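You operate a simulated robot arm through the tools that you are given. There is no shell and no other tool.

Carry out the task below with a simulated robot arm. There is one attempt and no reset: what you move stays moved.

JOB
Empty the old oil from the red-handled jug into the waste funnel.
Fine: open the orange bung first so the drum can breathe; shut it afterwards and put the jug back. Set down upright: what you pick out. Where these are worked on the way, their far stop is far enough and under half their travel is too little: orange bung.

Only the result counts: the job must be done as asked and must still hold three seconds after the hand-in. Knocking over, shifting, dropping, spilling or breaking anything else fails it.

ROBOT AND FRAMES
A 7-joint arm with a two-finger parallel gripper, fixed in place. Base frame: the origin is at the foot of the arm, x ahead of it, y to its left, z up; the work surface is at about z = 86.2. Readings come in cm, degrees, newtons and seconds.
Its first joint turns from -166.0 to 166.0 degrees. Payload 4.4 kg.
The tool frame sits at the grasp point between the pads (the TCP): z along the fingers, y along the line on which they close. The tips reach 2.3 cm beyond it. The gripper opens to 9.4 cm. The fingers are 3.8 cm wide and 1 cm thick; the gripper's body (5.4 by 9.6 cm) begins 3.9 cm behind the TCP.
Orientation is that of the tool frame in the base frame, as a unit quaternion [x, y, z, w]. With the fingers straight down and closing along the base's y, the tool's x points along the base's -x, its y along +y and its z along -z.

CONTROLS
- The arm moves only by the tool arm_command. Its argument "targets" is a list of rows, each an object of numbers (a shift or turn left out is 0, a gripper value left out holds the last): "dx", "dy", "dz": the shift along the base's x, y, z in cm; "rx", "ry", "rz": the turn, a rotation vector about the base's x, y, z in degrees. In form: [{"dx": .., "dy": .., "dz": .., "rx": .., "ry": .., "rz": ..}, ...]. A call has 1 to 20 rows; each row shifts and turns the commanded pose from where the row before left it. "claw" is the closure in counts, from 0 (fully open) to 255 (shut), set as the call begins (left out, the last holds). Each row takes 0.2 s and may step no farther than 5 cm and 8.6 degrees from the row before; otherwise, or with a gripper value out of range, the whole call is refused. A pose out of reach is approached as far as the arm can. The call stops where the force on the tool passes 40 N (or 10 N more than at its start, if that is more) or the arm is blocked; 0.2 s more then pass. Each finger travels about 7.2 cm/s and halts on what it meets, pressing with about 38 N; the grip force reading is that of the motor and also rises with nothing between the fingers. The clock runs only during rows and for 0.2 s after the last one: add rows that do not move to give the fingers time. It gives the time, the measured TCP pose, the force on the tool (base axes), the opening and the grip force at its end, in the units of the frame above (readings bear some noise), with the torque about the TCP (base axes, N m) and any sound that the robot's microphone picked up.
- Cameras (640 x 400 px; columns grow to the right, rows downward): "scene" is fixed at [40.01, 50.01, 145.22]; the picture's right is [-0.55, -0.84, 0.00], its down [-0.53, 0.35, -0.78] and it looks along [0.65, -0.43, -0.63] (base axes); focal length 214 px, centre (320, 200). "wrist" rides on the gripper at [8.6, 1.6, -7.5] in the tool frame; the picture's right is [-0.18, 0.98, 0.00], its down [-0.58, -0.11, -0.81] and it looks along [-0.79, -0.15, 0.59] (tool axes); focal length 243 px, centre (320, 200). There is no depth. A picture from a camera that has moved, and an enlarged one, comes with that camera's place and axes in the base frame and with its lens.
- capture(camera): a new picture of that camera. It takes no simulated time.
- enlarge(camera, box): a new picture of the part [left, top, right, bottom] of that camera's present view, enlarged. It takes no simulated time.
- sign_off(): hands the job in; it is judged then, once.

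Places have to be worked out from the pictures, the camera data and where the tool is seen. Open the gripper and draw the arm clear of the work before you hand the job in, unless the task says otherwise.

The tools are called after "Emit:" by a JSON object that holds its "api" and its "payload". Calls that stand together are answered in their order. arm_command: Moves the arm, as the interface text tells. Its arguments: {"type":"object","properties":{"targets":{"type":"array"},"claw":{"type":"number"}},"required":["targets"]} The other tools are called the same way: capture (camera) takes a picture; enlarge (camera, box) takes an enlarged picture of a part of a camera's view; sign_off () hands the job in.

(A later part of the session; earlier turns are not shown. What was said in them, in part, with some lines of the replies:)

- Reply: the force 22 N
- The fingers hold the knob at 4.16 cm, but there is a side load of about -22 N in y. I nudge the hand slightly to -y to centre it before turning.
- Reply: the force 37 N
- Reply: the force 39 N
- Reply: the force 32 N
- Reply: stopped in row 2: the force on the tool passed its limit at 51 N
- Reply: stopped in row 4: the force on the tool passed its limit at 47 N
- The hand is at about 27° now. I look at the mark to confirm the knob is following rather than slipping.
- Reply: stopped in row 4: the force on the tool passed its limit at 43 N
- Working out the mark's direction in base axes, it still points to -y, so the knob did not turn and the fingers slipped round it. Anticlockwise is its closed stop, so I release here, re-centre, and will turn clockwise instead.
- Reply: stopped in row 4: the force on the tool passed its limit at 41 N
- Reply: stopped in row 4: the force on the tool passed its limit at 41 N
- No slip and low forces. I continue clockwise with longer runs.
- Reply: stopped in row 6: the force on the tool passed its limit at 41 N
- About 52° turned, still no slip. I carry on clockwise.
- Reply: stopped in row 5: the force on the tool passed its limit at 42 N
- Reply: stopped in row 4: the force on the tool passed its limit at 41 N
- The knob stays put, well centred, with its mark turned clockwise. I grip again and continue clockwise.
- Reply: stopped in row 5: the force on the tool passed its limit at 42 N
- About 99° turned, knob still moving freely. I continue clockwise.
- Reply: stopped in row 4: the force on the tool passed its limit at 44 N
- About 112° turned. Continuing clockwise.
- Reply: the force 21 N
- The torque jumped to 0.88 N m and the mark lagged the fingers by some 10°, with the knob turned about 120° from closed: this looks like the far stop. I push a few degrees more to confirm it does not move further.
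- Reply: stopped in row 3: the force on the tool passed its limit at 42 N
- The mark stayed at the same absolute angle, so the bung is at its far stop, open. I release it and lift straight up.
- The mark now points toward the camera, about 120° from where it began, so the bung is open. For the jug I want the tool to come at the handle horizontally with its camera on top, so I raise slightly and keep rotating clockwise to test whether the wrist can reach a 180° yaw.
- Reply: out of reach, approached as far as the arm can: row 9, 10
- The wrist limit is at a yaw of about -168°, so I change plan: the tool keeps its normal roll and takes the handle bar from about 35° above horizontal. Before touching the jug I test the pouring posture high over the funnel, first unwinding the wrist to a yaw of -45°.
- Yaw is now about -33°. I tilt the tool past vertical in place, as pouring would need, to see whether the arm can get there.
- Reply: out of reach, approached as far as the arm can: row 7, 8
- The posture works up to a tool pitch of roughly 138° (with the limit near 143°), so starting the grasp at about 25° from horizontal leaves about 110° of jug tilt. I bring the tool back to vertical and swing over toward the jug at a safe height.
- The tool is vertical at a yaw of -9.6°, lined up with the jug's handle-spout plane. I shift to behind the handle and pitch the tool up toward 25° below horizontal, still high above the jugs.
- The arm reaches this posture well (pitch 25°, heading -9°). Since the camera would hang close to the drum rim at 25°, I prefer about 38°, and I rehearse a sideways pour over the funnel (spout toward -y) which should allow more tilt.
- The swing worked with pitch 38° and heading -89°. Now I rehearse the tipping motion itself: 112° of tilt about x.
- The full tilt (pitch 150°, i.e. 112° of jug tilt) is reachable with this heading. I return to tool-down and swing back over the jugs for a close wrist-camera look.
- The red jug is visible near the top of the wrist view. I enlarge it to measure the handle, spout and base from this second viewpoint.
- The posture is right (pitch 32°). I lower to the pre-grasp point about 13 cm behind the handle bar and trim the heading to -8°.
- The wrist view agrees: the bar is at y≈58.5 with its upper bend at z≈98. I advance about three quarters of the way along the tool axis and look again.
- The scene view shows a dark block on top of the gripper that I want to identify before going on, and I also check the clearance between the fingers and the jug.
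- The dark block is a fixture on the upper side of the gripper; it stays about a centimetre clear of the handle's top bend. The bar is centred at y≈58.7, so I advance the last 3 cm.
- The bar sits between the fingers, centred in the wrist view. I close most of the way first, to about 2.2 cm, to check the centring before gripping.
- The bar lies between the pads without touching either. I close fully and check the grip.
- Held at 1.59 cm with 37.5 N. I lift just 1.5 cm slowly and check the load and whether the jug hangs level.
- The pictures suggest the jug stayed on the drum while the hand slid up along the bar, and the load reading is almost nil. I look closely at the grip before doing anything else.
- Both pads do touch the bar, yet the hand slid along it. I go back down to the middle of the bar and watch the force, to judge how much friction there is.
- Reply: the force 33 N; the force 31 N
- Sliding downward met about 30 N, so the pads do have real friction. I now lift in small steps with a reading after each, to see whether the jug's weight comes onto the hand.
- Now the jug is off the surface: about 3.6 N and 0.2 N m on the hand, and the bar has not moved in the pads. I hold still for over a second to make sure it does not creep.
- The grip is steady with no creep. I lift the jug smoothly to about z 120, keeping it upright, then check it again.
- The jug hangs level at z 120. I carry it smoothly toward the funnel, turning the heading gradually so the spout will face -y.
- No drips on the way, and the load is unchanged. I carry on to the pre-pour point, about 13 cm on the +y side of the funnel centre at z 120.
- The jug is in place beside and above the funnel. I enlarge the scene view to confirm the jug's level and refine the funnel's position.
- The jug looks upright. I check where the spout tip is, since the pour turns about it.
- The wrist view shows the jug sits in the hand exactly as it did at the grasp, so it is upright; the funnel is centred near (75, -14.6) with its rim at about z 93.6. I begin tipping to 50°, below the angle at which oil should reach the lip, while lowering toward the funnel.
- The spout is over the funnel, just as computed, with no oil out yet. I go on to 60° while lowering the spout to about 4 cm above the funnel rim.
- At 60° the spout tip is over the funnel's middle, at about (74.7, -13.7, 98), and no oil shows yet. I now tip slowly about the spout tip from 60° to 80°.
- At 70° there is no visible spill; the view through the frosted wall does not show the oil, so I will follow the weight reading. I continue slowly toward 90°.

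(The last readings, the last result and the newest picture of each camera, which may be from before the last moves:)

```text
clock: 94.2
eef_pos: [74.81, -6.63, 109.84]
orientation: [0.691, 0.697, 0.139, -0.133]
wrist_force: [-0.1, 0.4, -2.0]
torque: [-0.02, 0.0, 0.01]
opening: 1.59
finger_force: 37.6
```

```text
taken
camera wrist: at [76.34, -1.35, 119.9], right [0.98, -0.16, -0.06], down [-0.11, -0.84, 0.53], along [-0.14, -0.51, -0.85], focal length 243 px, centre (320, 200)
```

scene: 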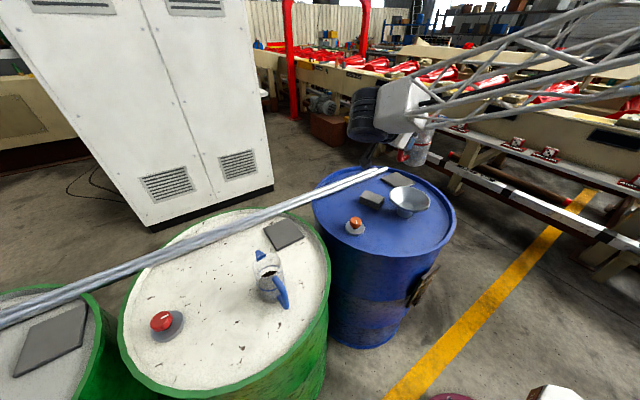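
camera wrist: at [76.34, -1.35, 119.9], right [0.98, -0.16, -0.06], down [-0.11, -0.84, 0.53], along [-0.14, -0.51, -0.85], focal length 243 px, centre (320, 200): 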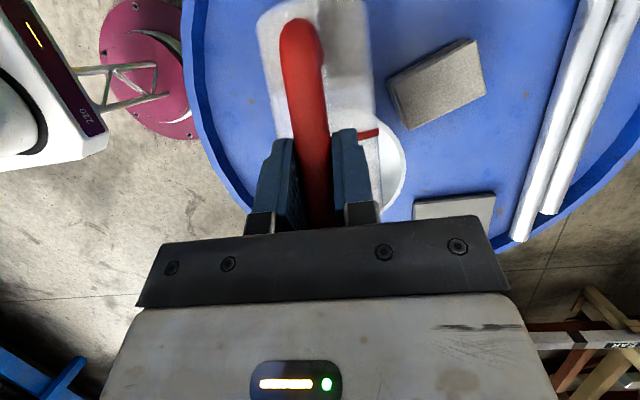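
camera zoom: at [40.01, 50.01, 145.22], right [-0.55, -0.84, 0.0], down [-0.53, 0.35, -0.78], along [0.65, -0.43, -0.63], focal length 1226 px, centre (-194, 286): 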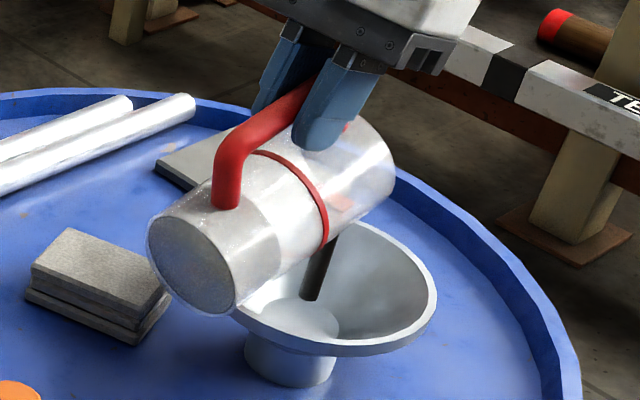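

Oil is running in a dark stream from the spout into the middle of the funnel, and the weight is falling (2.0 N). I hold a moment, then continue gently.

Emit:
{"api": "arm_command", "payload": {"targets": [{}, {}, {}, {"rx": 1, "dy": -0.21, "dz": 0.11}, {"rx": 1, "dy": -0.21, "dz": 0.11}, {"rx": 1, "dy": -0.21, "dz": 0.11}, {"rx": 1, "dy": -0.21, "dz": 0.11}, {"rx": 1, "dy": -0.21, "dz": 0.11}, {}]}}

Emit:
{"api": "enlarge", "payload": {"camera": "scene", "box": [370, 150, 450, 220]}}

```text
clock: 96.2
eef_pos: [74.93, -7.6, 110.18]
orientation: [0.685, 0.69, 0.169, -0.162]
wrist_force: [0.3, -0.9, -2.0]
torque: [-0.03, 0.0, 0.03]
opening: 1.57
finger_force: 38.1
```

```text
5.71 times, centred on (410, 185) of scene
camera zoom: at [40.01, 50.01, 145.22], right [-0.55, -0.84, 0.0], down [-0.53, 0.35, -0.78], along [0.65, -0.43, -0.63], focal length 1226 px, centre (-194, 286)
```

zoom: 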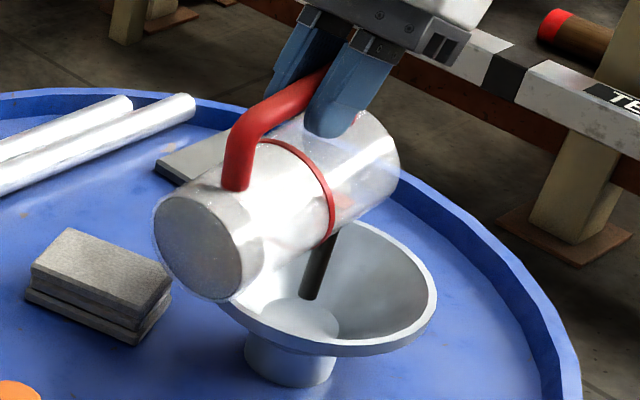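

The stream is still well inside the funnel at about 85°. I continue to about 95°.

Emit:
{"api": "arm_command", "payload": {"targets": [{"rx": 1, "dy": -0.22, "dz": 0.09}, {"rx": 1, "dy": -0.22, "dz": 0.09}, {"rx": 1, "dy": -0.22, "dz": 0.09}, {"rx": 1, "dy": -0.22, "dz": 0.09}, {"rx": 1, "dy": -0.22, "dz": 0.09}, {"rx": 1, "dy": -0.23, "dz": 0.07}, {"rx": 1, "dy": -0.23, "dz": 0.07}, {"rx": 1, "dy": -0.23, "dz": 0.07}, {"rx": 1, "dy": -0.23, "dz": 0.07}, {"rx": 1, "dy": -0.23, "dz": 0.07}, {}]}}

Emit:
{"api": "enlarge", "payload": {"camera": "scene", "box": [370, 150, 450, 220]}}

```text
clock: 98.6
eef_pos: [74.72, -9.96, 110.89]
orientation: [0.667, 0.674, 0.227, -0.222]
wrist_force: [-0.5, 0.1, -1.7]
torque: [-0.03, 0.01, 0.0]
opening: 1.56
finger_force: 38.3
```

```text
5.71 times, centred on (410, 185) of scene
camera zoom: at [40.01, 50.01, 145.22], right [-0.55, -0.84, 0.0], down [-0.53, 0.35, -0.78], along [0.65, -0.43, -0.63], focal length 1226 px, centre (-194, 286)
```

zoom: 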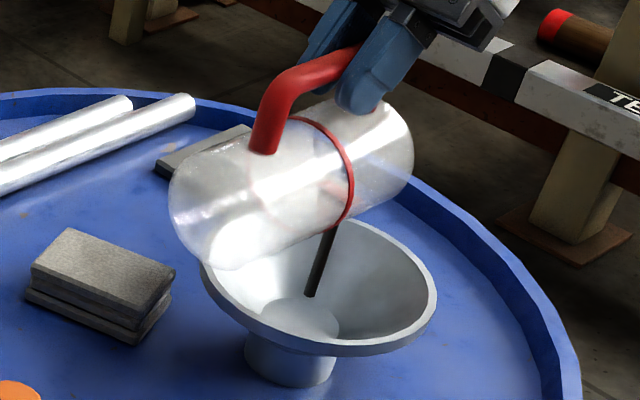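

The stream is thinning and still lands in the funnel at about 95°. I tip on to roughly 110° and hold for it to drain.

Emit:
{"api": "arm_command", "payload": {"targets": [{"rx": 1, "dy": -0.23, "dz": 0.05}, {"rx": 1, "dy": -0.23, "dz": 0.05}, {"rx": 1, "dy": -0.23, "dz": 0.05}, {"rx": 1, "dy": -0.23, "dz": 0.05}, {"rx": 1, "dy": -0.23, "dz": 0.05}, {"rx": 1.2, "dy": -0.28, "dz": 0.03}, {"rx": 1.2, "dy": -0.28, "dz": 0.03}, {"rx": 1.2, "dy": -0.28, "dz": 0.03}, {"rx": 1.2, "dy": -0.28, "dz": 0.03}, {"rx": 1.2, "dy": -0.28, "dz": 0.03}, {"rx": 1.2, "dy": -0.28}, {"rx": 1.2, "dy": -0.28}, {"rx": 1.2, "dy": -0.28}, {}, {}, {}, {}]}}

Emit:
{"api": "enlarge", "payload": {"camera": "scene", "box": [370, 150, 450, 220]}}

Emit:
{"api": "capture", "payload": {"camera": "wrist"}}

```text
clock: 102.2
eef_pos: [74.67, -13.34, 111.38]
orientation: [0.635, 0.638, 0.312, -0.305]
wrist_force: [0.2, 0.0, -1.5]
torque: [-0.02, 0.01, 0.01]
opening: 1.57
finger_force: 38.0
```

```text
5.71 times, centred on (410, 185) of scene
camera zoom: at [40.01, 50.01, 145.22], right [-0.55, -0.84, 0.0], down [-0.53, 0.35, -0.78], along [0.65, -0.43, -0.63], focal length 1226 px, centre (-194, 286)
```

zoom: 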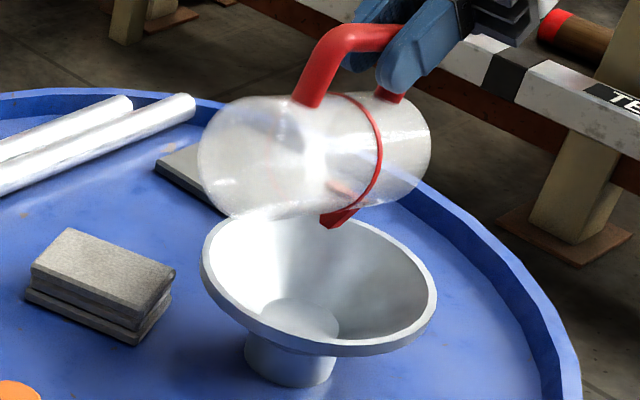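

```text
taken
camera wrist: at [76.35, -13.76, 122.82], right [0.98, -0.11, -0.13], down [-0.11, -0.99, 0.04], along [-0.14, -0.03, -0.99], focal length 243 px, centre (320, 200)
```

wrist: 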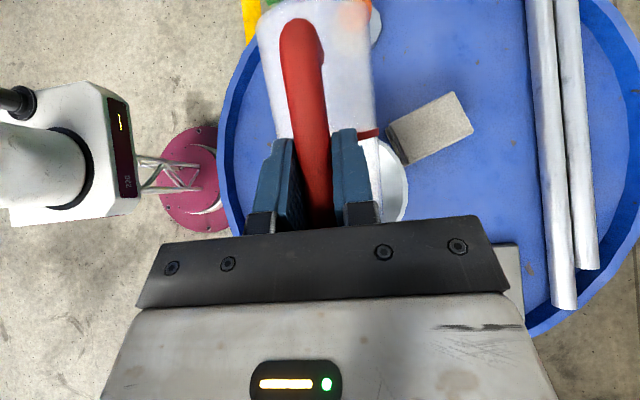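

The stream has stopped and the weight has dropped from about 3.3 to 1.5 N, matching the oil volume. I tip a few degrees more and hold two seconds to drain the last of it.

Emit:
{"api": "arm_command", "payload": {"targets": [{"rx": 1.2, "dy": -0.28}, {"rx": 1.2, "dy": -0.28}, {"rx": 1.2, "dy": -0.28}, {"rx": 1.2, "dy": -0.28}, {}, {}, {}, {}, {}, {}, {}, {}, {}, {}]}}

Emit:
{"api": "enlarge", "payload": {"camera": "scene", "box": [380, 150, 440, 220]}}

```text
clock: 105.2
eef_pos: [74.83, -14.43, 111.43]
orientation: [0.621, 0.625, 0.338, -0.331]
wrist_force: [-0.2, 0.1, -1.8]
torque: [-0.06, 0.02, 0.0]
opening: 1.57
finger_force: 37.9
```

```text
5.71 times, centred on (410, 185) of scene
camera zoom: at [40.01, 50.01, 145.22], right [-0.55, -0.84, 0.0], down [-0.53, 0.35, -0.78], along [0.65, -0.43, -0.63], focal length 1226 px, centre (-194, 286)
```

zoom: 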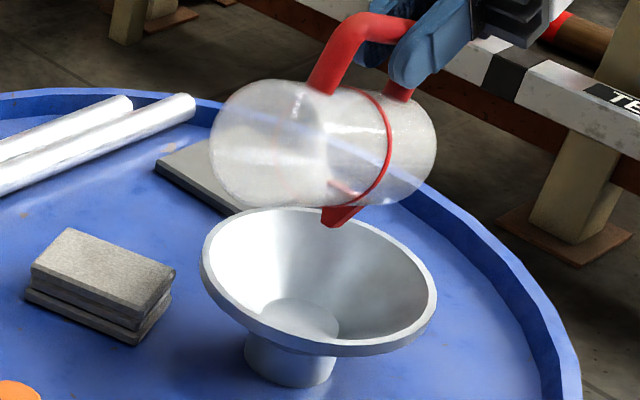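

The jug is empty and nothing is dripping. I raise a little and tip it back upright over the funnel.

Emit:
{"api": "arm_command", "payload": {"targets": [{"dz": 1}, {"rx": -4, "dy": 0.5, "dz": 0.5}, {"rx": -6.2, "dy": 0.74, "dz": 0.42}, {"rx": -6.2, "dy": 0.74, "dz": 0.42}, {"rx": -6.2, "dy": 0.74, "dz": 0.42}, {"rx": -6.2, "dy": 0.74, "dz": 0.42}, {"rx": -6.2, "dy": 0.74, "dz": 0.42}, {"rx": -6.2, "dy": 0.74, "dz": 0.42}, {"rx": -6.2, "dy": 0.74, "dz": 0.42}, {"rx": -6.2, "dy": 0.74, "dz": 0.42}, {"rx": -6.2, "dy": 0.74, "dz": 0.42}, {"rx": -6.2, "dy": 0.74, "dz": 0.42}, {"rx": -6.2, "dy": 0.74, "dz": 0.42}, {"rx": -6.2, "dy": 0.74, "dz": 0.42}, {"rx": -6.2, "dy": 0.74, "dz": 0.42}, {"rx": -6.2, "dy": 0.74, "dz": 0.42}, {"rx": -6.2, "dy": 0.74, "dz": 0.42}, {"rx": -6.2, "dy": 0.74, "dz": 0.42}, {"rx": -6.2, "dy": 0.74, "dz": 0.42}, {"rx": -5, "dy": 0.4, "dz": 0.3}]}}

Emit:
{"api": "enlarge", "payload": {"camera": "scene", "box": [360, 100, 460, 230]}}

Emit:
{"api": "capture", "payload": {"camera": "wrist"}}

```text
clock: 109.4
eef_pos: [74.74, -0.87, 120.48]
orientation: [0.615, 0.622, -0.343, 0.343]
wrist_force: [-1.3, 0.8, -0.8]
torque: [0.08, 0.0, 0.0]
opening: 1.55
finger_force: 38.2
```

```text
3.08 times, centred on (410, 165) of scene
camera zoom: at [40.01, 50.01, 145.22], right [-0.55, -0.84, 0.0], down [-0.53, 0.35, -0.78], along [0.65, -0.43, -0.63], focal length 660 px, centre (43, 308)
```

zoom: 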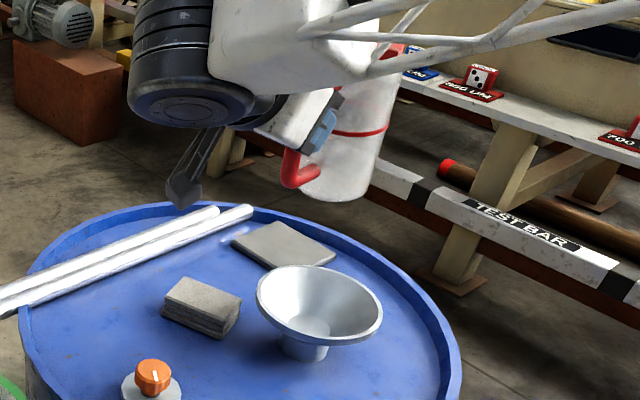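

```text
taken
camera wrist: at [76.41, 9.97, 116.98], right [0.98, -0.09, 0.15], down [-0.11, 0.37, 0.92], along [-0.14, -0.92, 0.36], focal length 243 px, centre (320, 200)
```

wrist: 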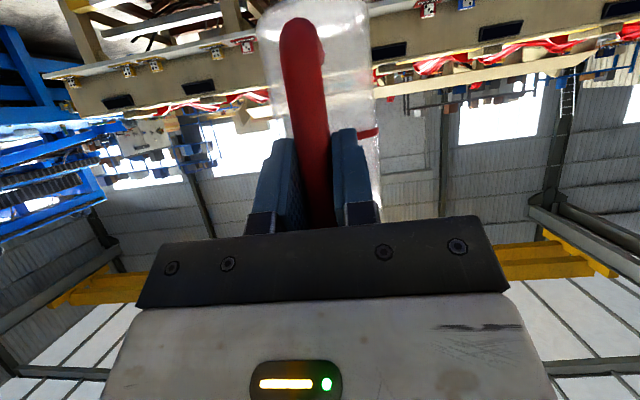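

The jug is clear inside, still held the same way, and the drum top is clean. I carry it back along the same path toward its place.

Emit:
{"api": "arm_command", "payload": {"targets": [{"dx": -0.16, "dy": 1, "rz": 1.38}, {"dx": -0.31, "dy": 2, "rz": 2.75}, {"dx": -0.47, "dy": 3, "rz": 4.13}, {"dx": -0.47, "dy": 3, "rz": 4.13}, {"dx": -0.47, "dy": 3, "rz": 4.13}, {"dx": -0.47, "dy": 3, "rz": 4.13}, {"dx": -0.47, "dy": 3, "rz": 4.13}, {"dx": -0.47, "dy": 3, "rz": 4.13}, {"dx": -0.47, "dy": 3, "rz": 4.13}, {"dx": -0.47, "dy": 3, "rz": 4.13}, {"dx": -0.47, "dy": 3, "rz": 4.13}, {"dx": -0.47, "dy": 3, "rz": 4.13}, {"dx": -0.47, "dy": 3, "rz": 4.13}, {"dx": -0.47, "dy": 3, "rz": 4.13}, {"dx": -0.47, "dy": 3, "rz": 4.13}, {"dx": -0.47, "dy": 3, "rz": 4.13}, {"dx": -0.47, "dy": 3, "rz": 4.13}, {"dx": -0.31, "dy": 2, "rz": 2.75}, {"dx": -0.16, "dy": 1, "rz": 1.38}, {}]}}

```text
clock: 113.6
eef_pos: [66.8, 50.21, 120.31]
orientation: [0.145, 0.863, -0.084, 0.477]
wrist_force: [-0.2, 0.3, -0.1]
torque: [0.02, 0.08, 0.01]
opening: 1.55
finger_force: 38.5
```

Wrist force and grip are steady. I finish the swing so the hand is directly above the original grasp pose.

Emit:
{"api": "arm_command", "payload": {"targets": [{"dx": -0.2, "dy": 1.3, "rz": 1.8}, {"dx": -0.34, "dy": 2.1, "rz": 2.9}, {"dx": -0.34, "dy": 2.1, "rz": 2.9}, {"dx": -0.3, "dy": 1.9, "rz": 2.6}, {"dx": -0.17, "dy": 1.1, "rz": 1.6}, {}, {}]}}

Emit:
{"api": "capture", "payload": {"camera": "scene"}}

Emit:
{"api": "enlarge", "payload": {"camera": "wrist", "box": [220, 0, 420, 240]}}

```text
clock: 115.2
eef_pos: [65.37, 58.55, 120.48]
orientation: [0.055, 0.873, -0.034, 0.483]
wrist_force: [1.3, -0.1, -0.6]
torque: [0.0, 0.05, 0.03]
opening: 1.59
finger_force: 37.9
```

```text
taken
```

scene: 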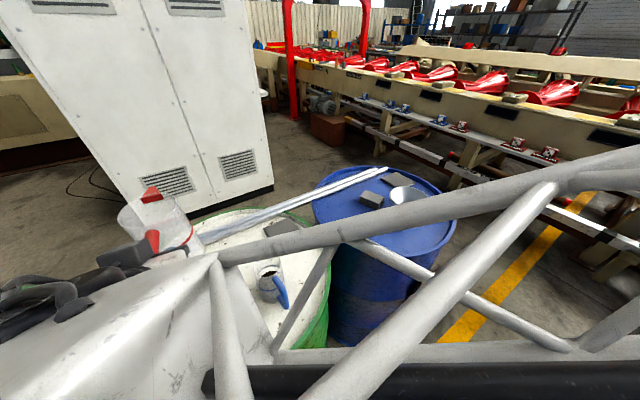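

```text
1.67 times, centred on (320, 120) of wrist
camera zoom: at [54.9, 61.61, 117.02], right [0.22, 0.96, 0.15], down [-0.38, -0.05, 0.92], along [0.9, -0.26, 0.36], focal length 404 px, centre (320, 333)
```

zoom: 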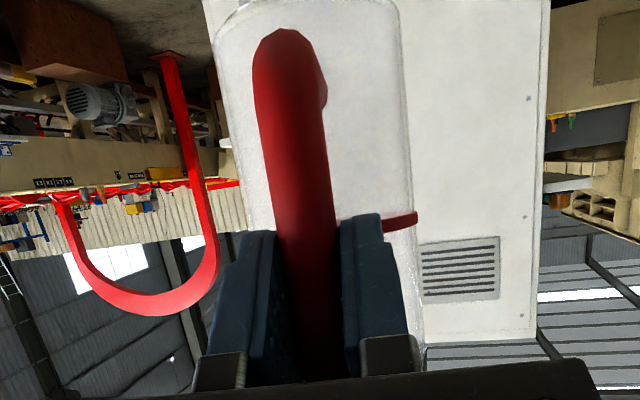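

Everything lines up with the original grasp pose. I lower steadily to just above the surface.

Emit:
{"api": "arm_command", "payload": {"targets": [{"dz": -1, "dy": 0.1}, {"dz": -2, "dx": 0.05}, {"dz": -2}, {"dz": -2}, {"dz": -2}, {"dz": -2}, {"dz": -2}, {"dz": -2}, {"dz": -2}, {"dz": -2}, {"dz": -2}, {"dz": -1.5}, {"dz": -1}, {"dz": -0.5}, {}, {}]}}

Emit:
{"api": "enlarge", "payload": {"camera": "scene", "box": [150, 255, 310, 375]}}

Emit:
{"api": "enlarge", "payload": {"camera": "wrist", "box": [220, 0, 420, 240]}}

```text
clock: 118.6
eef_pos: [65.58, 58.64, 96.55]
orientation: [0.055, 0.874, -0.034, 0.482]
wrist_force: [-0.7, 0.1, -0.6]
torque: [0.01, 0.11, -0.03]
opening: 1.57
finger_force: 38.2
```

```text
3.33 times, centred on (230, 315) of scene
camera zoom: at [40.01, 50.01, 145.22], right [-0.55, -0.84, 0.0], down [-0.53, 0.35, -0.78], along [0.65, -0.43, -0.63], focal length 715 px, centre (620, -183)
```

zoom: 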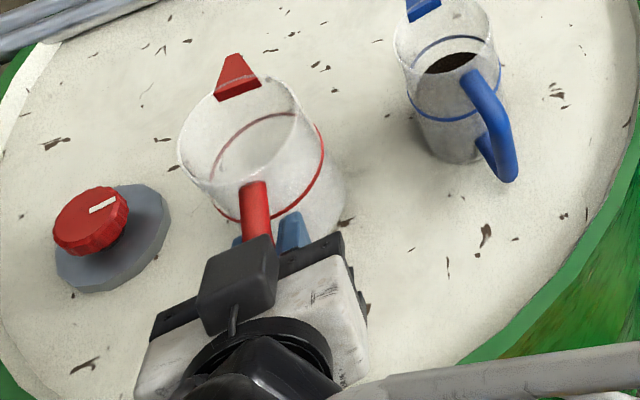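

```text
1.67 times, centred on (320, 120) of wrist
camera zoom: at [55.09, 61.6, 93.04], right [0.22, 0.96, 0.15], down [-0.38, -0.05, 0.92], along [0.9, -0.26, 0.36], focal length 404 px, centre (320, 333)
```

zoom: 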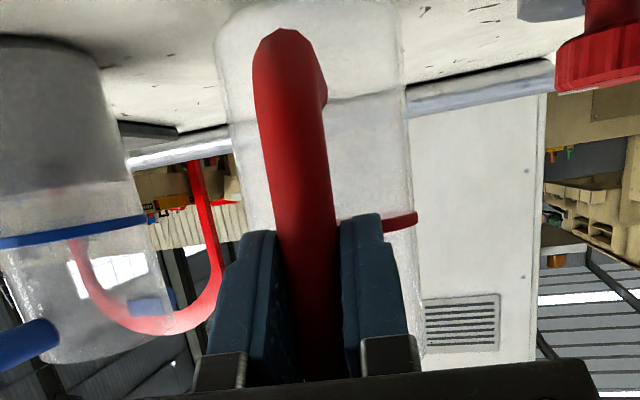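

The empty jug is about 1 cm above its old spot. I lower in small steps until I feel contact.

Emit:
{"api": "arm_command", "payload": {"targets": [{"dz": -0.3}, {"dz": -0.3}, {}]}}

Emit:
{"api": "arm_command", "payload": {"targets": [{"dz": -0.2}, {}]}}

Emit:
{"api": "arm_command", "payload": {"targets": [{"dz": -0.15}, {}]}}

```text
clock: 119.4
eef_pos: [65.62, 58.62, 95.82]
orientation: [0.055, 0.873, -0.034, 0.483]
wrist_force: [0.9, -0.3, -0.8]
torque: [0.01, 0.12, -0.04]
opening: 1.56
finger_force: 38.1
```

```text
clock: 120.0
eef_pos: [65.57, 58.67, 95.59]
orientation: [0.055, 0.873, -0.033, 0.483]
wrist_force: [1.0, 0.6, -1.6]
torque: [0.01, 0.07, -0.03]
opening: 1.58
finger_force: 37.9
```

```text
clock: 120.6
eef_pos: [65.6, 58.71, 95.49]
orientation: [0.055, 0.873, -0.034, 0.483]
wrist_force: [0.4, -0.5, -0.2]
torque: [0.02, 0.09, 0.02]
opening: 1.55
finger_force: 38.5
```

No contact yet at z 95.5. I continue in small steps.

Emit:
{"api": "arm_command", "payload": {"targets": [{"dz": -0.15}, {}]}}

Emit:
{"api": "arm_command", "payload": {"targets": [{"dz": -0.15}, {}]}}

Emit:
{"api": "enlarge", "payload": {"camera": "scene", "box": [150, 255, 310, 375]}}

```text
clock: 121.2
eef_pos: [65.62, 58.54, 95.32]
orientation: [0.056, 0.873, -0.035, 0.483]
wrist_force: [0.4, 0.8, -1.9]
torque: [-0.02, 0.07, -0.03]
opening: 1.58
finger_force: 38.0
```

```text
clock: 121.8
eef_pos: [65.54, 58.56, 95.2]
orientation: [0.055, 0.873, -0.034, 0.483]
wrist_force: [0.4, -0.7, -2.1]
torque: [0.02, 0.09, -0.01]
opening: 1.56
finger_force: 38.5
```

```text
3.33 times, centred on (230, 315) of scene
camera zoom: at [40.01, 50.01, 145.22], right [-0.55, -0.84, 0.0], down [-0.53, 0.35, -0.78], along [0.65, -0.43, -0.63], focal length 715 px, centre (620, -183)
```

zoom: 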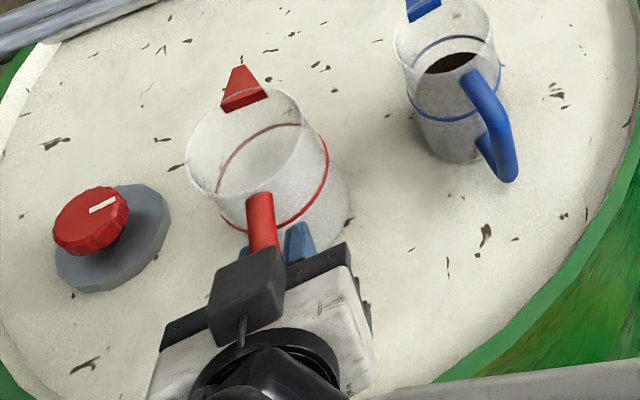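

The jug is very nearly down, but its weight is still on the hand. Two more small steps.

Emit:
{"api": "arm_command", "payload": {"targets": [{"dz": -0.15}, {}]}}

Emit:
{"api": "arm_command", "payload": {"targets": [{"dz": -0.15}, {}]}}

```text
clock: 122.4
eef_pos: [65.5, 58.66, 95.04]
orientation: [0.056, 0.873, -0.034, 0.483]
wrist_force: [1.1, -0.8, 5.8]
torque: [-0.12, -0.25, -0.02]
opening: 1.56
finger_force: 38.4
```

```text
clock: 123.0
eef_pos: [65.48, 58.78, 95.08]
orientation: [0.055, 0.873, -0.033, 0.483]
wrist_force: [-3.2, -4.0, 25.1]
torque: [-0.36, -0.74, -0.13]
opening: 1.57
finger_force: 38.2
```

Firm contact now (25 N). I ease up 0.13 cm to take off the pressing load, then check.

Emit:
{"api": "arm_command", "payload": {"targets": [{"dz": 0.13}, {}]}}

Emit:
{"api": "enlarge", "payload": {"camera": "wrist", "box": [220, 0, 420, 240]}}

```text
clock: 123.6
eef_pos: [65.43, 58.69, 95.08]
orientation: [0.056, 0.873, -0.034, 0.484]
wrist_force: [-8.5, -0.4, 29.8]
torque: [-0.09, -0.49, -0.02]
opening: 1.57
finger_force: 38.3
```

```text
1.67 times, centred on (320, 120) of wrist
camera zoom: at [54.94, 61.66, 91.61], right [0.22, 0.96, 0.15], down [-0.39, -0.06, 0.92], along [0.9, -0.26, 0.36], focal length 404 px, centre (320, 333)
```

zoom: 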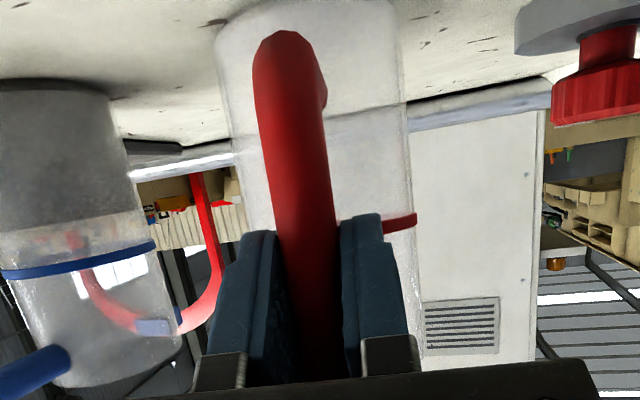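

The upward force is still about 30 N, so the arm is still pressing down. I raise a bit more in tiny steps.

Emit:
{"api": "arm_command", "payload": {"targets": [{"dz": 0.12}, {}]}}

Emit:
{"api": "arm_command", "payload": {"targets": [{"dz": 0.1}, {}]}}

```text
clock: 124.2
eef_pos: [65.42, 58.63, 95.02]
orientation: [0.055, 0.873, -0.033, 0.483]
wrist_force: [-3.6, 0.9, 21.6]
torque: [0.06, -0.57, 0.02]
opening: 1.55
finger_force: 37.5
```

```text
clock: 124.8
eef_pos: [65.48, 58.7, 95.08]
orientation: [0.055, 0.874, -0.035, 0.482]
wrist_force: [1.2, 1.5, 5.0]
torque: [0.08, -0.29, 0.03]
opening: 1.54
finger_force: 37.8
```

The load is down to 5 N with the jug resting on the drum. I open the fingers slightly and confirm it stands by itself.

Emit:
{"api": "arm_command", "payload": {"targets": [{}, {}], "claw": 200}}

Emit:
{"api": "enlarge", "payload": {"camera": "scene", "box": [150, 255, 310, 375]}}

Emit:
{"api": "enlarge", "payload": {"camera": "wrist", "box": [220, 0, 420, 240]}}

```text
clock: 125.4
eef_pos: [65.42, 58.77, 95.05]
orientation: [0.057, 0.873, -0.035, 0.483]
wrist_force: [0.6, 0.5, 0.6]
torque: [0.0, 0.03, 0.02]
opening: 2.02
finger_force: 0.0
```

```text
3.33 times, centred on (230, 315) of scene
camera zoom: at [40.01, 50.01, 145.22], right [-0.55, -0.84, 0.0], down [-0.53, 0.35, -0.78], along [0.65, -0.43, -0.63], focal length 715 px, centre (620, -183)
```

zoom: 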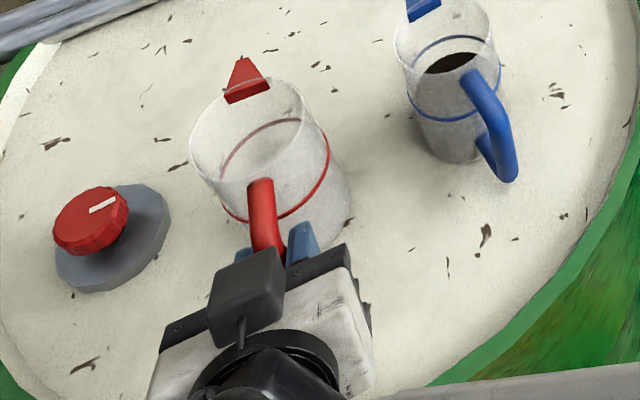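

```text
1.67 times, centred on (320, 120) of wrist
camera zoom: at [54.93, 61.65, 91.74], right [0.22, 0.96, 0.15], down [-0.38, -0.05, 0.92], along [0.9, -0.26, 0.36], focal length 404 px, centre (320, 333)
```

zoom: 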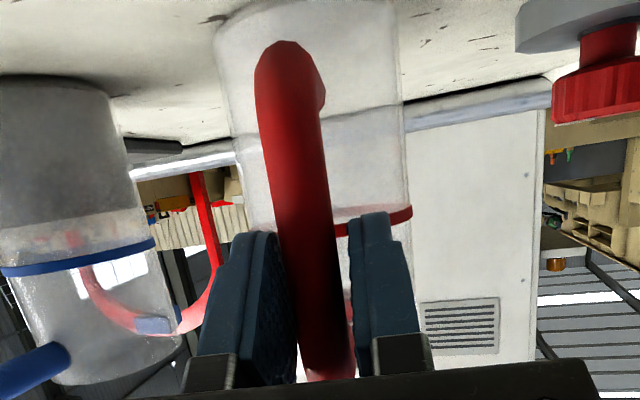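

The jug stands on its own, upright, at its old spot. I open fully and back straight out along the tool axis.

Emit:
{"api": "arm_command", "payload": {"targets": [{}, {}, {}, {"dx": -1, "dy": 0.14, "dz": 0.63}, {"dx": -2, "dy": 0.28, "dz": 1.27}, {"dx": -2.5, "dy": 0.35, "dz": 1.6}, {"dx": -2.5, "dy": 0.35, "dz": 1.6}, {"dx": -3, "dy": 0.4, "dz": 1.9}, {"dx": -2, "dy": 0.3, "dz": 3}, {}], "claw": 0}}

Emit:
{"api": "enlarge", "payload": {"camera": "scene", "box": [120, 220, 320, 345]}}

Emit:
{"api": "enlarge", "payload": {"camera": "scene", "box": [180, 260, 250, 355]}}

```text
clock: 127.6
eef_pos: [52.57, 60.4, 105.35]
orientation: [0.055, 0.873, -0.033, 0.483]
wrist_force: [-1.1, 1.3, -0.7]
torque: [0.01, -0.01, 0.0]
opening: 9.41
finger_force: 0.1
```

```text
3.20 times, centred on (220, 282) of scene
camera zoom: at [40.01, 50.01, 145.22], right [-0.55, -0.84, 0.0], down [-0.53, 0.35, -0.78], along [0.65, -0.43, -0.63], focal length 686 px, centre (640, -64)
```

zoom: 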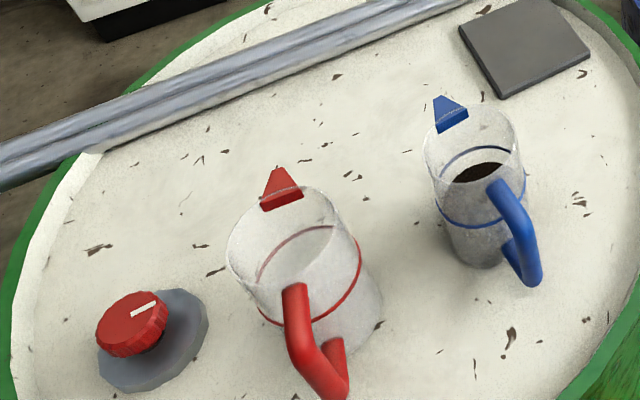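

```text
4.21 times, centred on (215, 308) of scene
camera zoom: at [40.01, 50.01, 145.22], right [-0.55, -0.84, 0.0], down [-0.53, 0.35, -0.78], along [0.65, -0.43, -0.63], focal length 903 px, centre (762, -253)
```

zoom: 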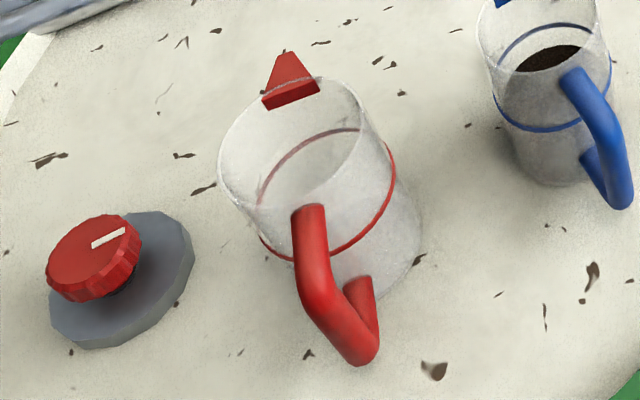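

The empty jug stands upright within about 0.7 cm of where it began, with its neighbour untouched. I turn the tool back to vertical while rising, on the way to the bung.

Emit:
{"api": "arm_command", "payload": {"targets": [{"dz": 2.5}, {"rx": 0.96, "ry": 7.19, "dz": 2.4}, {"rx": 0.96, "ry": 7.19, "dz": 2.4}, {"rx": 0.96, "ry": 7.19, "dz": 2.4}, {"rx": 0.96, "ry": 7.19, "dz": 2.4}, {"rx": 0.96, "ry": 7.19, "dz": 2.4}, {"rx": 0.96, "ry": 7.19, "dz": 2.4}, {"rx": 0.96, "ry": 7.19, "dz": 2.4}, {"rx": 0.96, "ry": 7.19, "dz": 2.4}, {}]}}

Emit:
{"api": "arm_command", "payload": {"targets": [{"dx": 2.0, "dy": -3.95, "rz": -7}, {"dx": 2.0, "dy": -3.95, "rz": -7}, {"dx": 2.0, "dy": -3.95, "rz": -7}, {"dx": 2.0, "dy": -3.95, "rz": -7}, {"dx": 2.0, "dy": -3.95, "rz": -7}, {"dx": 2.0, "dy": -3.95, "rz": -7}, {"dx": 2.0, "dy": -3.95, "rz": -7}, {"dx": 2.0, "dy": -3.95, "rz": -7}, {"dx": 2.0, "dy": -3.95, "rz": -7}, {"dx": 2.0, "dy": -3.95, "rz": -7}, {"dx": 2.0, "dy": -3.95, "rz": -7}, {"dx": 2.0, "dy": -3.95, "rz": -7}, {"dx": 2.0, "dy": -3.95, "rz": -7}, {}]}}

```text
clock: 129.8
eef_pos: [52.58, 60.47, 126.75]
orientation: [0.063, 0.998, 0.0, -0.002]
wrist_force: [0.1, -0.6, -0.7]
torque: [-0.01, 0.01, 0.0]
opening: 9.38
finger_force: 0.1
```

```text
clock: 132.8
eef_pos: [78.63, 8.96, 126.62]
orientation: [0.757, 0.654, 0.001, -0.001]
wrist_force: [-0.3, -0.3, -0.2]
torque: [-0.02, 0.03, 0.02]
opening: 9.39
finger_force: 0.0
```

The tool is vertical at a yaw of -98° above the bung. I descend to just above the knob and check the centring.

Emit:
{"api": "arm_command", "payload": {"targets": [{"dx": 0.15, "dz": -4}, {"dz": -5}, {"dz": -5}, {"dz": -5}, {"dz": -5}, {"dz": -4.5}, {"dz": -2.8}, {}]}}

Emit:
{"api": "enlarge", "payload": {"camera": "wrist", "box": [200, 60, 440, 220]}}

Emit:
{"api": "enlarge", "payload": {"camera": "scene", "box": [310, 190, 390, 240]}}

```text
clock: 134.6
eef_pos: [78.63, 9.24, 95.32]
orientation: [0.756, 0.654, 0.0, 0.0]
wrist_force: [-0.2, 0.0, 0.4]
torque: [-0.04, -0.01, 0.04]
opening: 9.4
finger_force: 0.1
```

```text
2.50 times, centred on (320, 140) of wrist
camera zoom: at [81.64, 17.52, 102.81], right [0.95, -0.32, 0.0], down [-0.19, -0.56, 0.81], along [-0.26, -0.76, -0.59], focal length 606 px, centre (320, 350)
```

zoom: 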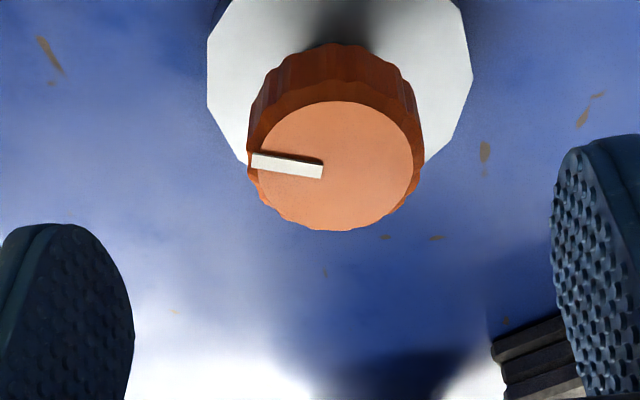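

```text
8.00 times, centred on (350, 215) of scene
camera zoom: at [40.01, 50.01, 145.22], right [-0.55, -0.84, 0.0], down [-0.53, 0.35, -0.78], along [0.65, -0.43, -0.63], focal length 1716 px, centre (80, 80)
```

zoom: 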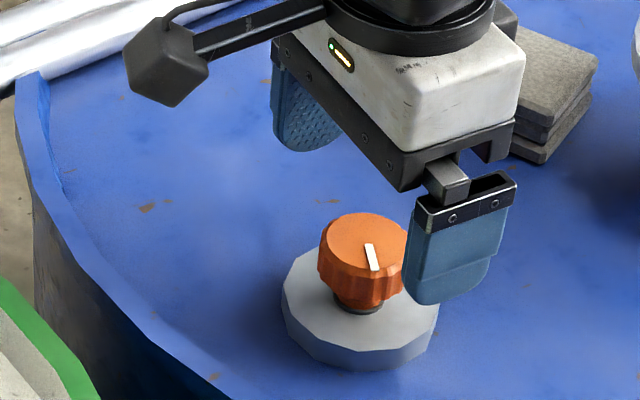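

The knob sits about 0.35 cm toward +x of the hand's centre. I correct that and lower the fingers around it.

Emit:
{"api": "arm_command", "payload": {"targets": [{"dx": 0.33, "dy": -0.1, "dz": -1}, {"dz": -1.5}, {"dz": -1.4}, {}]}}

Emit:
{"api": "arm_command", "payload": {"targets": [{}, {}, {}], "claw": 105}}

Emit:
{"api": "enlarge", "payload": {"camera": "wrist", "box": [240, 90, 400, 220]}}

```text
clock: 135.6
eef_pos: [78.95, 8.94, 91.55]
orientation: [0.756, 0.655, 0.0, 0.0]
wrist_force: [-0.4, 0.6, -0.3]
torque: [0.02, -0.01, 0.03]
opening: 9.38
finger_force: 0.1
```

```text
clock: 136.4
eef_pos: [78.95, 9.01, 91.57]
orientation: [0.756, 0.655, 0.0, 0.0]
wrist_force: [-0.3, -0.4, 0.3]
torque: [0.01, 0.01, -0.04]
opening: 5.55
finger_force: 0.1
```

```text
3.08 times, centred on (320, 155) of wrist
camera zoom: at [81.91, 17.26, 99.04], right [0.95, -0.32, 0.0], down [-0.19, -0.56, 0.81], along [-0.26, -0.76, -0.59], focal length 746 px, centre (320, 338)
```

zoom: 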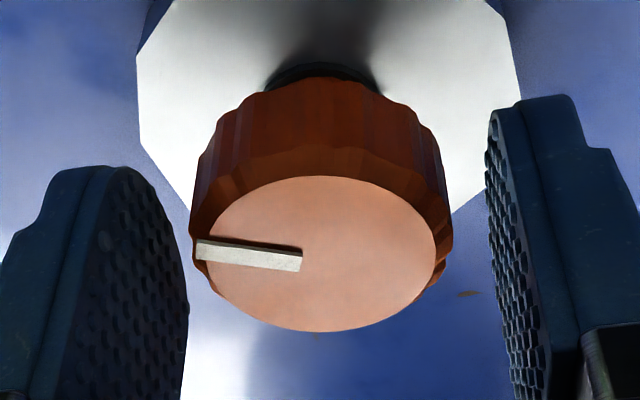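

The knob is centred between the pads. I lower 0.2 cm more, grip, and start turning anticlockwise to close.

Emit:
{"api": "arm_command", "payload": {"targets": [{"dz": -0.2}, {}, {}]}}

Emit:
{"api": "arm_command", "payload": {"targets": [{}, {}, {}, {}], "claw": 255}}

Emit:
{"api": "arm_command", "payload": {"targets": [{"rz": 4}, {"rz": 4}, {"rz": 4}, {"rz": 4}, {"rz": 4}]}}

Emit:
{"api": "enlarge", "payload": {"camera": "wrist", "box": [240, 90, 400, 220]}}

```text
clock: 137.2
eef_pos: [79.02, 8.95, 91.39]
orientation: [0.755, 0.655, 0.001, 0.0]
wrist_force: [0.5, -0.4, 0.4]
torque: [0.0, -0.01, 0.04]
opening: 5.55
finger_force: 0.0
```

```text
clock: 138.2
eef_pos: [78.9, 8.93, 91.43]
orientation: [0.756, 0.654, 0.001, -0.001]
wrist_force: [20.3, -1.2, -7.2]
torque: [0.01, 0.18, -0.02]
opening: 4.18
finger_force: 44.7
```

```text
clock: 139.0
eef_pos: [79.05, 9.04, 91.45]
orientation: [0.686, 0.728, 0.001, -0.001]
wrist_force: [11.5, 3.4, -6.3]
torque: [-0.04, -0.75, 0.01]
opening: 4.19
finger_force: 45.4
stopped in row 4: the force on the tool passed its limit at 42 N (the readings are from after the stop); the commanded pose is now the measured one
```

```text
3.08 times, centred on (320, 155) of wrist
camera zoom: at [80.18, 17.73, 98.84], right [0.99, -0.12, 0.0], down [-0.07, -0.59, 0.81], along [-0.1, -0.8, -0.59], focal length 746 px, centre (320, 338)
```

zoom: 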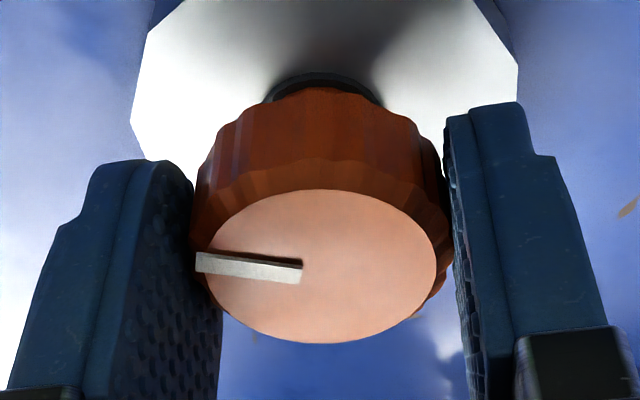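

The knob follows with hardly any torque. I continue anticlockwise.

Emit:
{"api": "arm_command", "payload": {"targets": [{"rz": 4}, {"rz": 4}, {"rz": 4}, {"rz": 4}, {"rz": 4}, {"rz": 4}]}}

Emit:
{"api": "arm_command", "payload": {"targets": [{"rz": 4}, {"rz": 4}, {"rz": 4}, {"rz": 4}, {"rz": 4}, {"rz": 4}]}}

Emit:
{"api": "enlarge", "payload": {"camera": "wrist", "box": [240, 90, 400, 220]}}

```text
clock: 140.3
eef_pos: [79.03, 9.04, 91.47]
orientation: [0.552, 0.834, 0.0, -0.001]
wrist_force: [13.0, 0.9, -4.5]
torque: [-0.37, 0.01, -0.03]
opening: 4.22
finger_force: 45.3
stopped in row 6: the force on the tool passed its limit at 41 N (the readings are from after the stop); the commanded pose is now the measured one
```

```text
clock: 141.7
eef_pos: [78.94, 8.92, 91.57]
orientation: [0.365, 0.931, 0.0, -0.001]
wrist_force: [36.1, -5.9, -13.5]
torque: [-0.81, -0.1, -0.02]
opening: 4.18
finger_force: 44.9
```

```text
3.08 times, centred on (320, 155) of wrist
camera zoom: at [73.83, 16.08, 98.84], right [0.8, 0.59, 0.0], down [0.35, -0.48, 0.81], along [0.48, -0.65, -0.59], focal length 746 px, centre (320, 338)
```

zoom: 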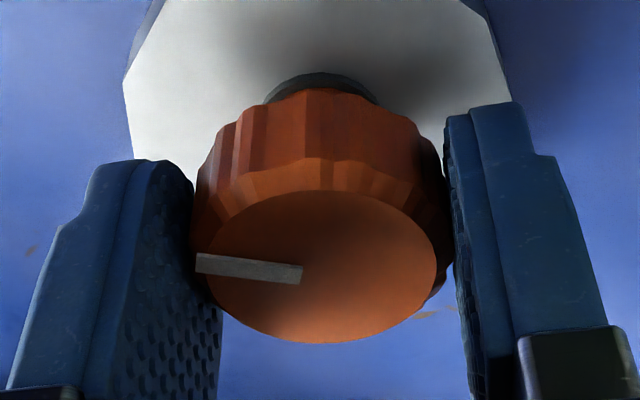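

Turned about 56° with no slip, but a 36 N side load has built up. I loosen, let it re-centre, and grip again.

Emit:
{"api": "arm_command", "payload": {"targets": [{}, {}, {}], "claw": 105}}

Emit:
{"api": "enlarge", "payload": {"camera": "wrist", "box": [240, 90, 400, 220]}}

```text
clock: 142.5
eef_pos: [78.85, 9.1, 91.42]
orientation: [0.367, 0.93, -0.001, -0.001]
wrist_force: [0.2, -0.2, -0.4]
torque: [0.03, -0.01, 0.0]
opening: 5.5
finger_force: 0.0
```

```text
3.08 times, centred on (320, 155) of wrist
camera zoom: at [73.76, 16.08, 98.85], right [0.8, 0.59, 0.0], down [0.35, -0.48, 0.81], along [0.48, -0.65, -0.59], focal length 746 px, centre (320, 338)
```

zoom: 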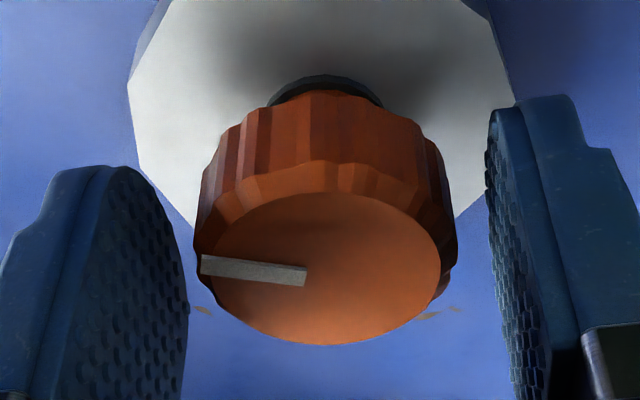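

The knob held its place and is almost centred. I grip again and go on turning anticlockwise.

Emit:
{"api": "arm_command", "payload": {"targets": [{"dx": 0.04, "dy": 0.04}, {}, {}, {}, {}], "claw": 255}}

Emit:
{"api": "arm_command", "payload": {"targets": [{"rz": 4}, {"rz": 4}, {"rz": 4}, {"rz": 4}, {"rz": 4}, {"rz": 4}]}}

Emit:
{"api": "enlarge", "payload": {"camera": "wrist", "box": [240, 90, 400, 220]}}

```text
clock: 143.7
eef_pos: [78.97, 9.03, 91.38]
orientation: [0.367, 0.93, 0.0, -0.001]
wrist_force: [-3.4, 7.1, -4.2]
torque: [0.43, -0.25, 0.0]
opening: 4.17
finger_force: 44.6
```

```text
clock: 145.1
eef_pos: [78.9, 9.03, 91.4]
orientation: [0.164, 0.986, 0.0, -0.001]
wrist_force: [-3.7, 6.2, -7.9]
torque: [0.7, -0.3, 0.01]
opening: 4.2
finger_force: 45.2
```

```text
3.08 times, centred on (320, 155) of wrist
camera zoom: at [71.37, 13.35, 98.85], right [0.49, 0.87, 0.0], down [0.52, -0.29, 0.81], along [0.7, -0.4, -0.59], focal length 746 px, centre (320, 338)
```

zoom: 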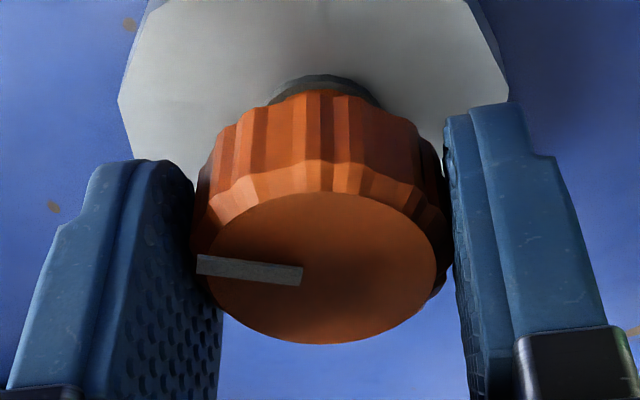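

About 80° turned with low loads. I continue toward the closed stop.

Emit:
{"api": "arm_command", "payload": {"targets": [{"rz": 4}, {"rz": 4}, {"rz": 4}, {"rz": 4}, {"rz": 4}, {"rz": 4}]}}

Emit:
{"api": "arm_command", "payload": {"targets": [{"rz": 3}, {"rz": 3}, {"rz": 3}, {"rz": 3}]}}

Emit:
{"api": "enlarge", "payload": {"camera": "wrist", "box": [240, 90, 400, 220]}}

```text
clock: 146.5
eef_pos: [78.94, 9.14, 91.49]
orientation: [-0.045, 0.999, -0.001, -0.001]
wrist_force: [-30.5, -18.3, 6.2]
torque: [0.11, 0.87, -0.03]
opening: 4.18
finger_force: 45.1
```

```text
clock: 147.5
eef_pos: [79.01, 9.11, 91.57]
orientation: [-0.148, 0.989, 0.0, -0.001]
wrist_force: [-27.1, -7.9, -1.3]
torque: [-0.76, 0.76, 0.0]
opening: 4.15
finger_force: 44.5
```

```text
3.08 times, centred on (320, 155) of wrist
camera zoom: at [70.4, 8.02, 98.86], right [-0.11, 0.99, 0.0], down [0.59, 0.07, 0.81], along [0.8, 0.09, -0.59], focal length 746 px, centre (320, 338)
```

zoom: 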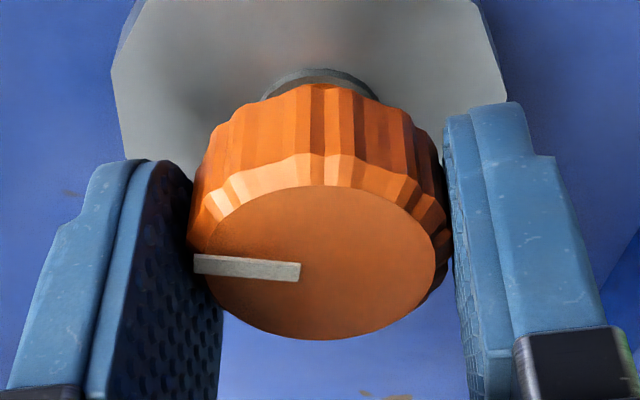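

The mark is back to about -91°, within a few degrees of its original closed direction, but there is no stop torque yet. I turn a bit further until it comes up against the stop.

Emit:
{"api": "arm_command", "payload": {"targets": [{"rz": 3}, {"rz": 3}, {"rz": 3}]}}

Emit:
{"api": "enlarge", "payload": {"camera": "wrist", "box": [240, 90, 400, 220]}}

```text
clock: 148.3
eef_pos: [79.03, 8.96, 91.46]
orientation: [-0.224, 0.974, 0.0, 0.0]
wrist_force: [5.5, -31.4, -9.1]
torque: [0.5, -0.27, -0.62]
opening: 4.17
finger_force: 45.1
```

```text
3.08 times, centred on (320, 155) of wrist
camera zoom: at [70.63, 6.67, 98.87], right [-0.27, 0.96, 0.0], down [0.57, 0.16, 0.81], along [0.78, 0.21, -0.59], focal length 746 px, centre (320, 338)
```

zoom: 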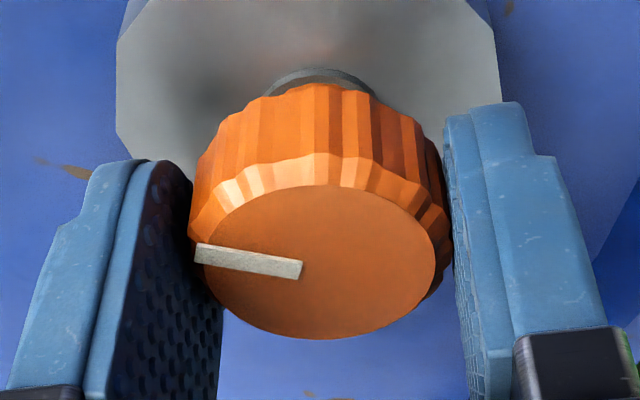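

The torque has jumped to -0.6 N m and the mark now lags the fingers: the closed stop. I press a few degrees more to seat it fully.

Emit:
{"api": "arm_command", "payload": {"targets": [{"rz": 3}, {"rz": 3}, {}]}}

Emit:
{"api": "enlarge", "payload": {"camera": "wrist", "box": [240, 90, 400, 220]}}

```text
clock: 149.2
eef_pos: [79.06, 8.99, 91.52]
orientation: [-0.275, 0.961, -0.001, 0.001]
wrist_force: [0.7, -7.7, 2.8]
torque: [-0.22, 0.02, -0.31]
opening: 4.12
finger_force: 44.8
stopped in row 3: the force on the tool passed its limit at 43 N (the readings are from after the stop); the commanded pose is now the measured one
```

```text
3.08 times, centred on (320, 155) of wrist
camera zoom: at [70.89, 5.79, 98.88], right [-0.37, 0.93, 0.0], down [0.55, 0.22, 0.81], along [0.75, 0.29, -0.59], focal length 746 px, centre (320, 338)
```

zoom: 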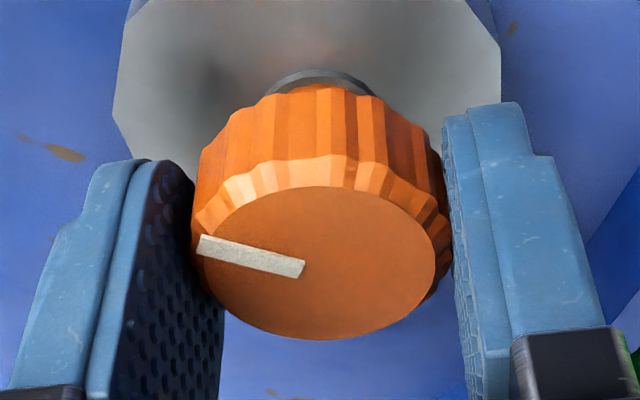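

The mark reads about -88°, matching its original closed direction, and it is against the stop. I release and lift away.

Emit:
{"api": "arm_command", "payload": {"targets": [{}, {}, {}, {"dz": 1.5}, {"dz": 3}, {"dz": 4}, {"dz": 5}, {"dz": 5}, {"dz": 5}, {"dz": 5}, {"dx": -1, "dy": 2, "dz": 4}, {}], "claw": 0}}

Emit:
{"api": "capture", "payload": {"camera": "scene"}}

Emit:
{"api": "enlarge", "payload": {"camera": "scene", "box": [310, 160, 470, 260]}}

Emit:
{"api": "enlarge", "payload": {"camera": "scene", "box": [120, 220, 320, 345]}}

```text
clock: 151.8
eef_pos: [77.85, 11.27, 123.69]
orientation: [-0.275, 0.961, -0.001, 0.0]
wrist_force: [-0.1, 0.3, 0.7]
torque: [0.02, 0.01, -0.04]
opening: 9.41
finger_force: 0.1
```

```text
taken
```

scene: 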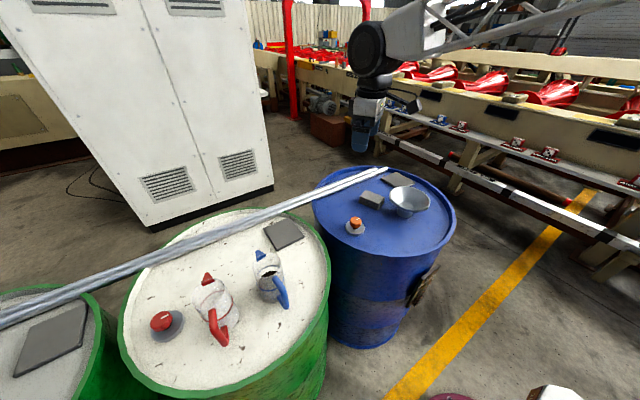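

```text
4.00 times, centred on (390, 210) of scene
camera zoom: at [40.01, 50.01, 145.22], right [-0.55, -0.84, 0.0], down [-0.53, 0.35, -0.78], along [0.65, -0.43, -0.63], focal length 858 px, centre (40, 160)
```

zoom: 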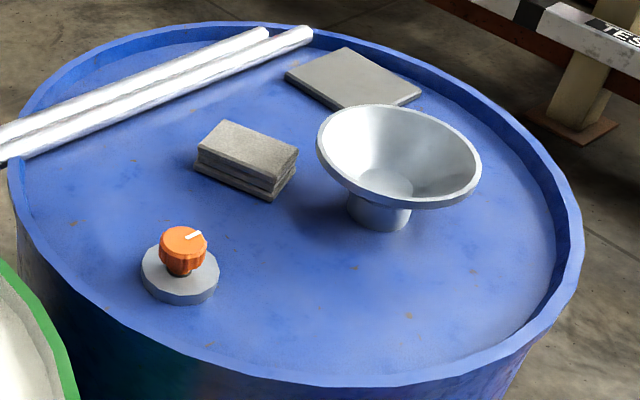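

```text
3.20 times, centred on (220, 282) of scene
camera zoom: at [40.01, 50.01, 145.22], right [-0.55, -0.84, 0.0], down [-0.53, 0.35, -0.78], along [0.65, -0.43, -0.63], focal length 686 px, centre (640, -64)
```

zoom: 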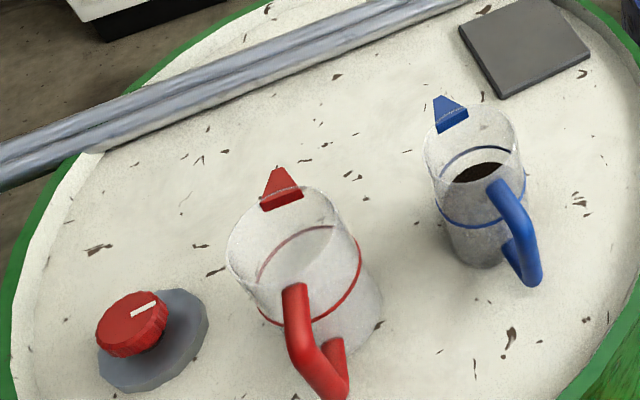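

The bung's mark is back exactly as in the first picture, the funnel and blocks are untouched, both drum tops are clean, and the jug stands empty and upright in its place. I draw the open hand a little further clear before handing in.

Emit:
{"api": "arm_command", "payload": {"targets": [{"dx": -2, "dy": 3, "dz": 2}, {"dx": -2, "dy": 3, "dz": 2}, {"dx": -2, "dy": 3, "dz": 2}, {}, {}], "claw": 0}}

```text
clock: 153.1
eef_pos: [71.85, 19.82, 130.11]
orientation: [-0.275, 0.961, -0.001, 0.0]
wrist_force: [-0.9, -0.1, -0.6]
torque: [-0.06, -0.02, 0.01]
opening: 9.38
finger_force: 0.1
```

The arm is clear at z 130 with the gripper open and nothing in contact. All parts of the job are done, so I hand it in.

Emit:
{"api": "sign_off", "payload": {}}

```text
The job is handed in.
```

The oil from the red-handled jug has been poured into the waste funnel. The orange bung is shut again, and the jug is back in its place, upright and empty. The job has been handed in; I have not seen a verdict.

- **Bung:** I opened it clockwise to its far stop, about 120°, before pouring. Afterwards I turned it back until it met the closed stop, and its mark points the same way as at the start.
- **Pour:** I tipped the jug to about 114° over the funnel and held it there until the stream had stopped. The load on the hand fell from about 3.3 N to 1.5 N, and the jug looks clear inside. The pictures show no oil on either drum top.
- **Jug:** It stands within about 1 cm of its original spot. On the first lift the fingers slid up the handle while the jug stayed on the drum. The next lift held, and there was no slip while carrying or pouring.
- **Everything else:** The blue-handled jug, the red knob, the funnel, the loose blocks and the pipes look unmoved in the final pictures. The arm is clear with the gripper open.
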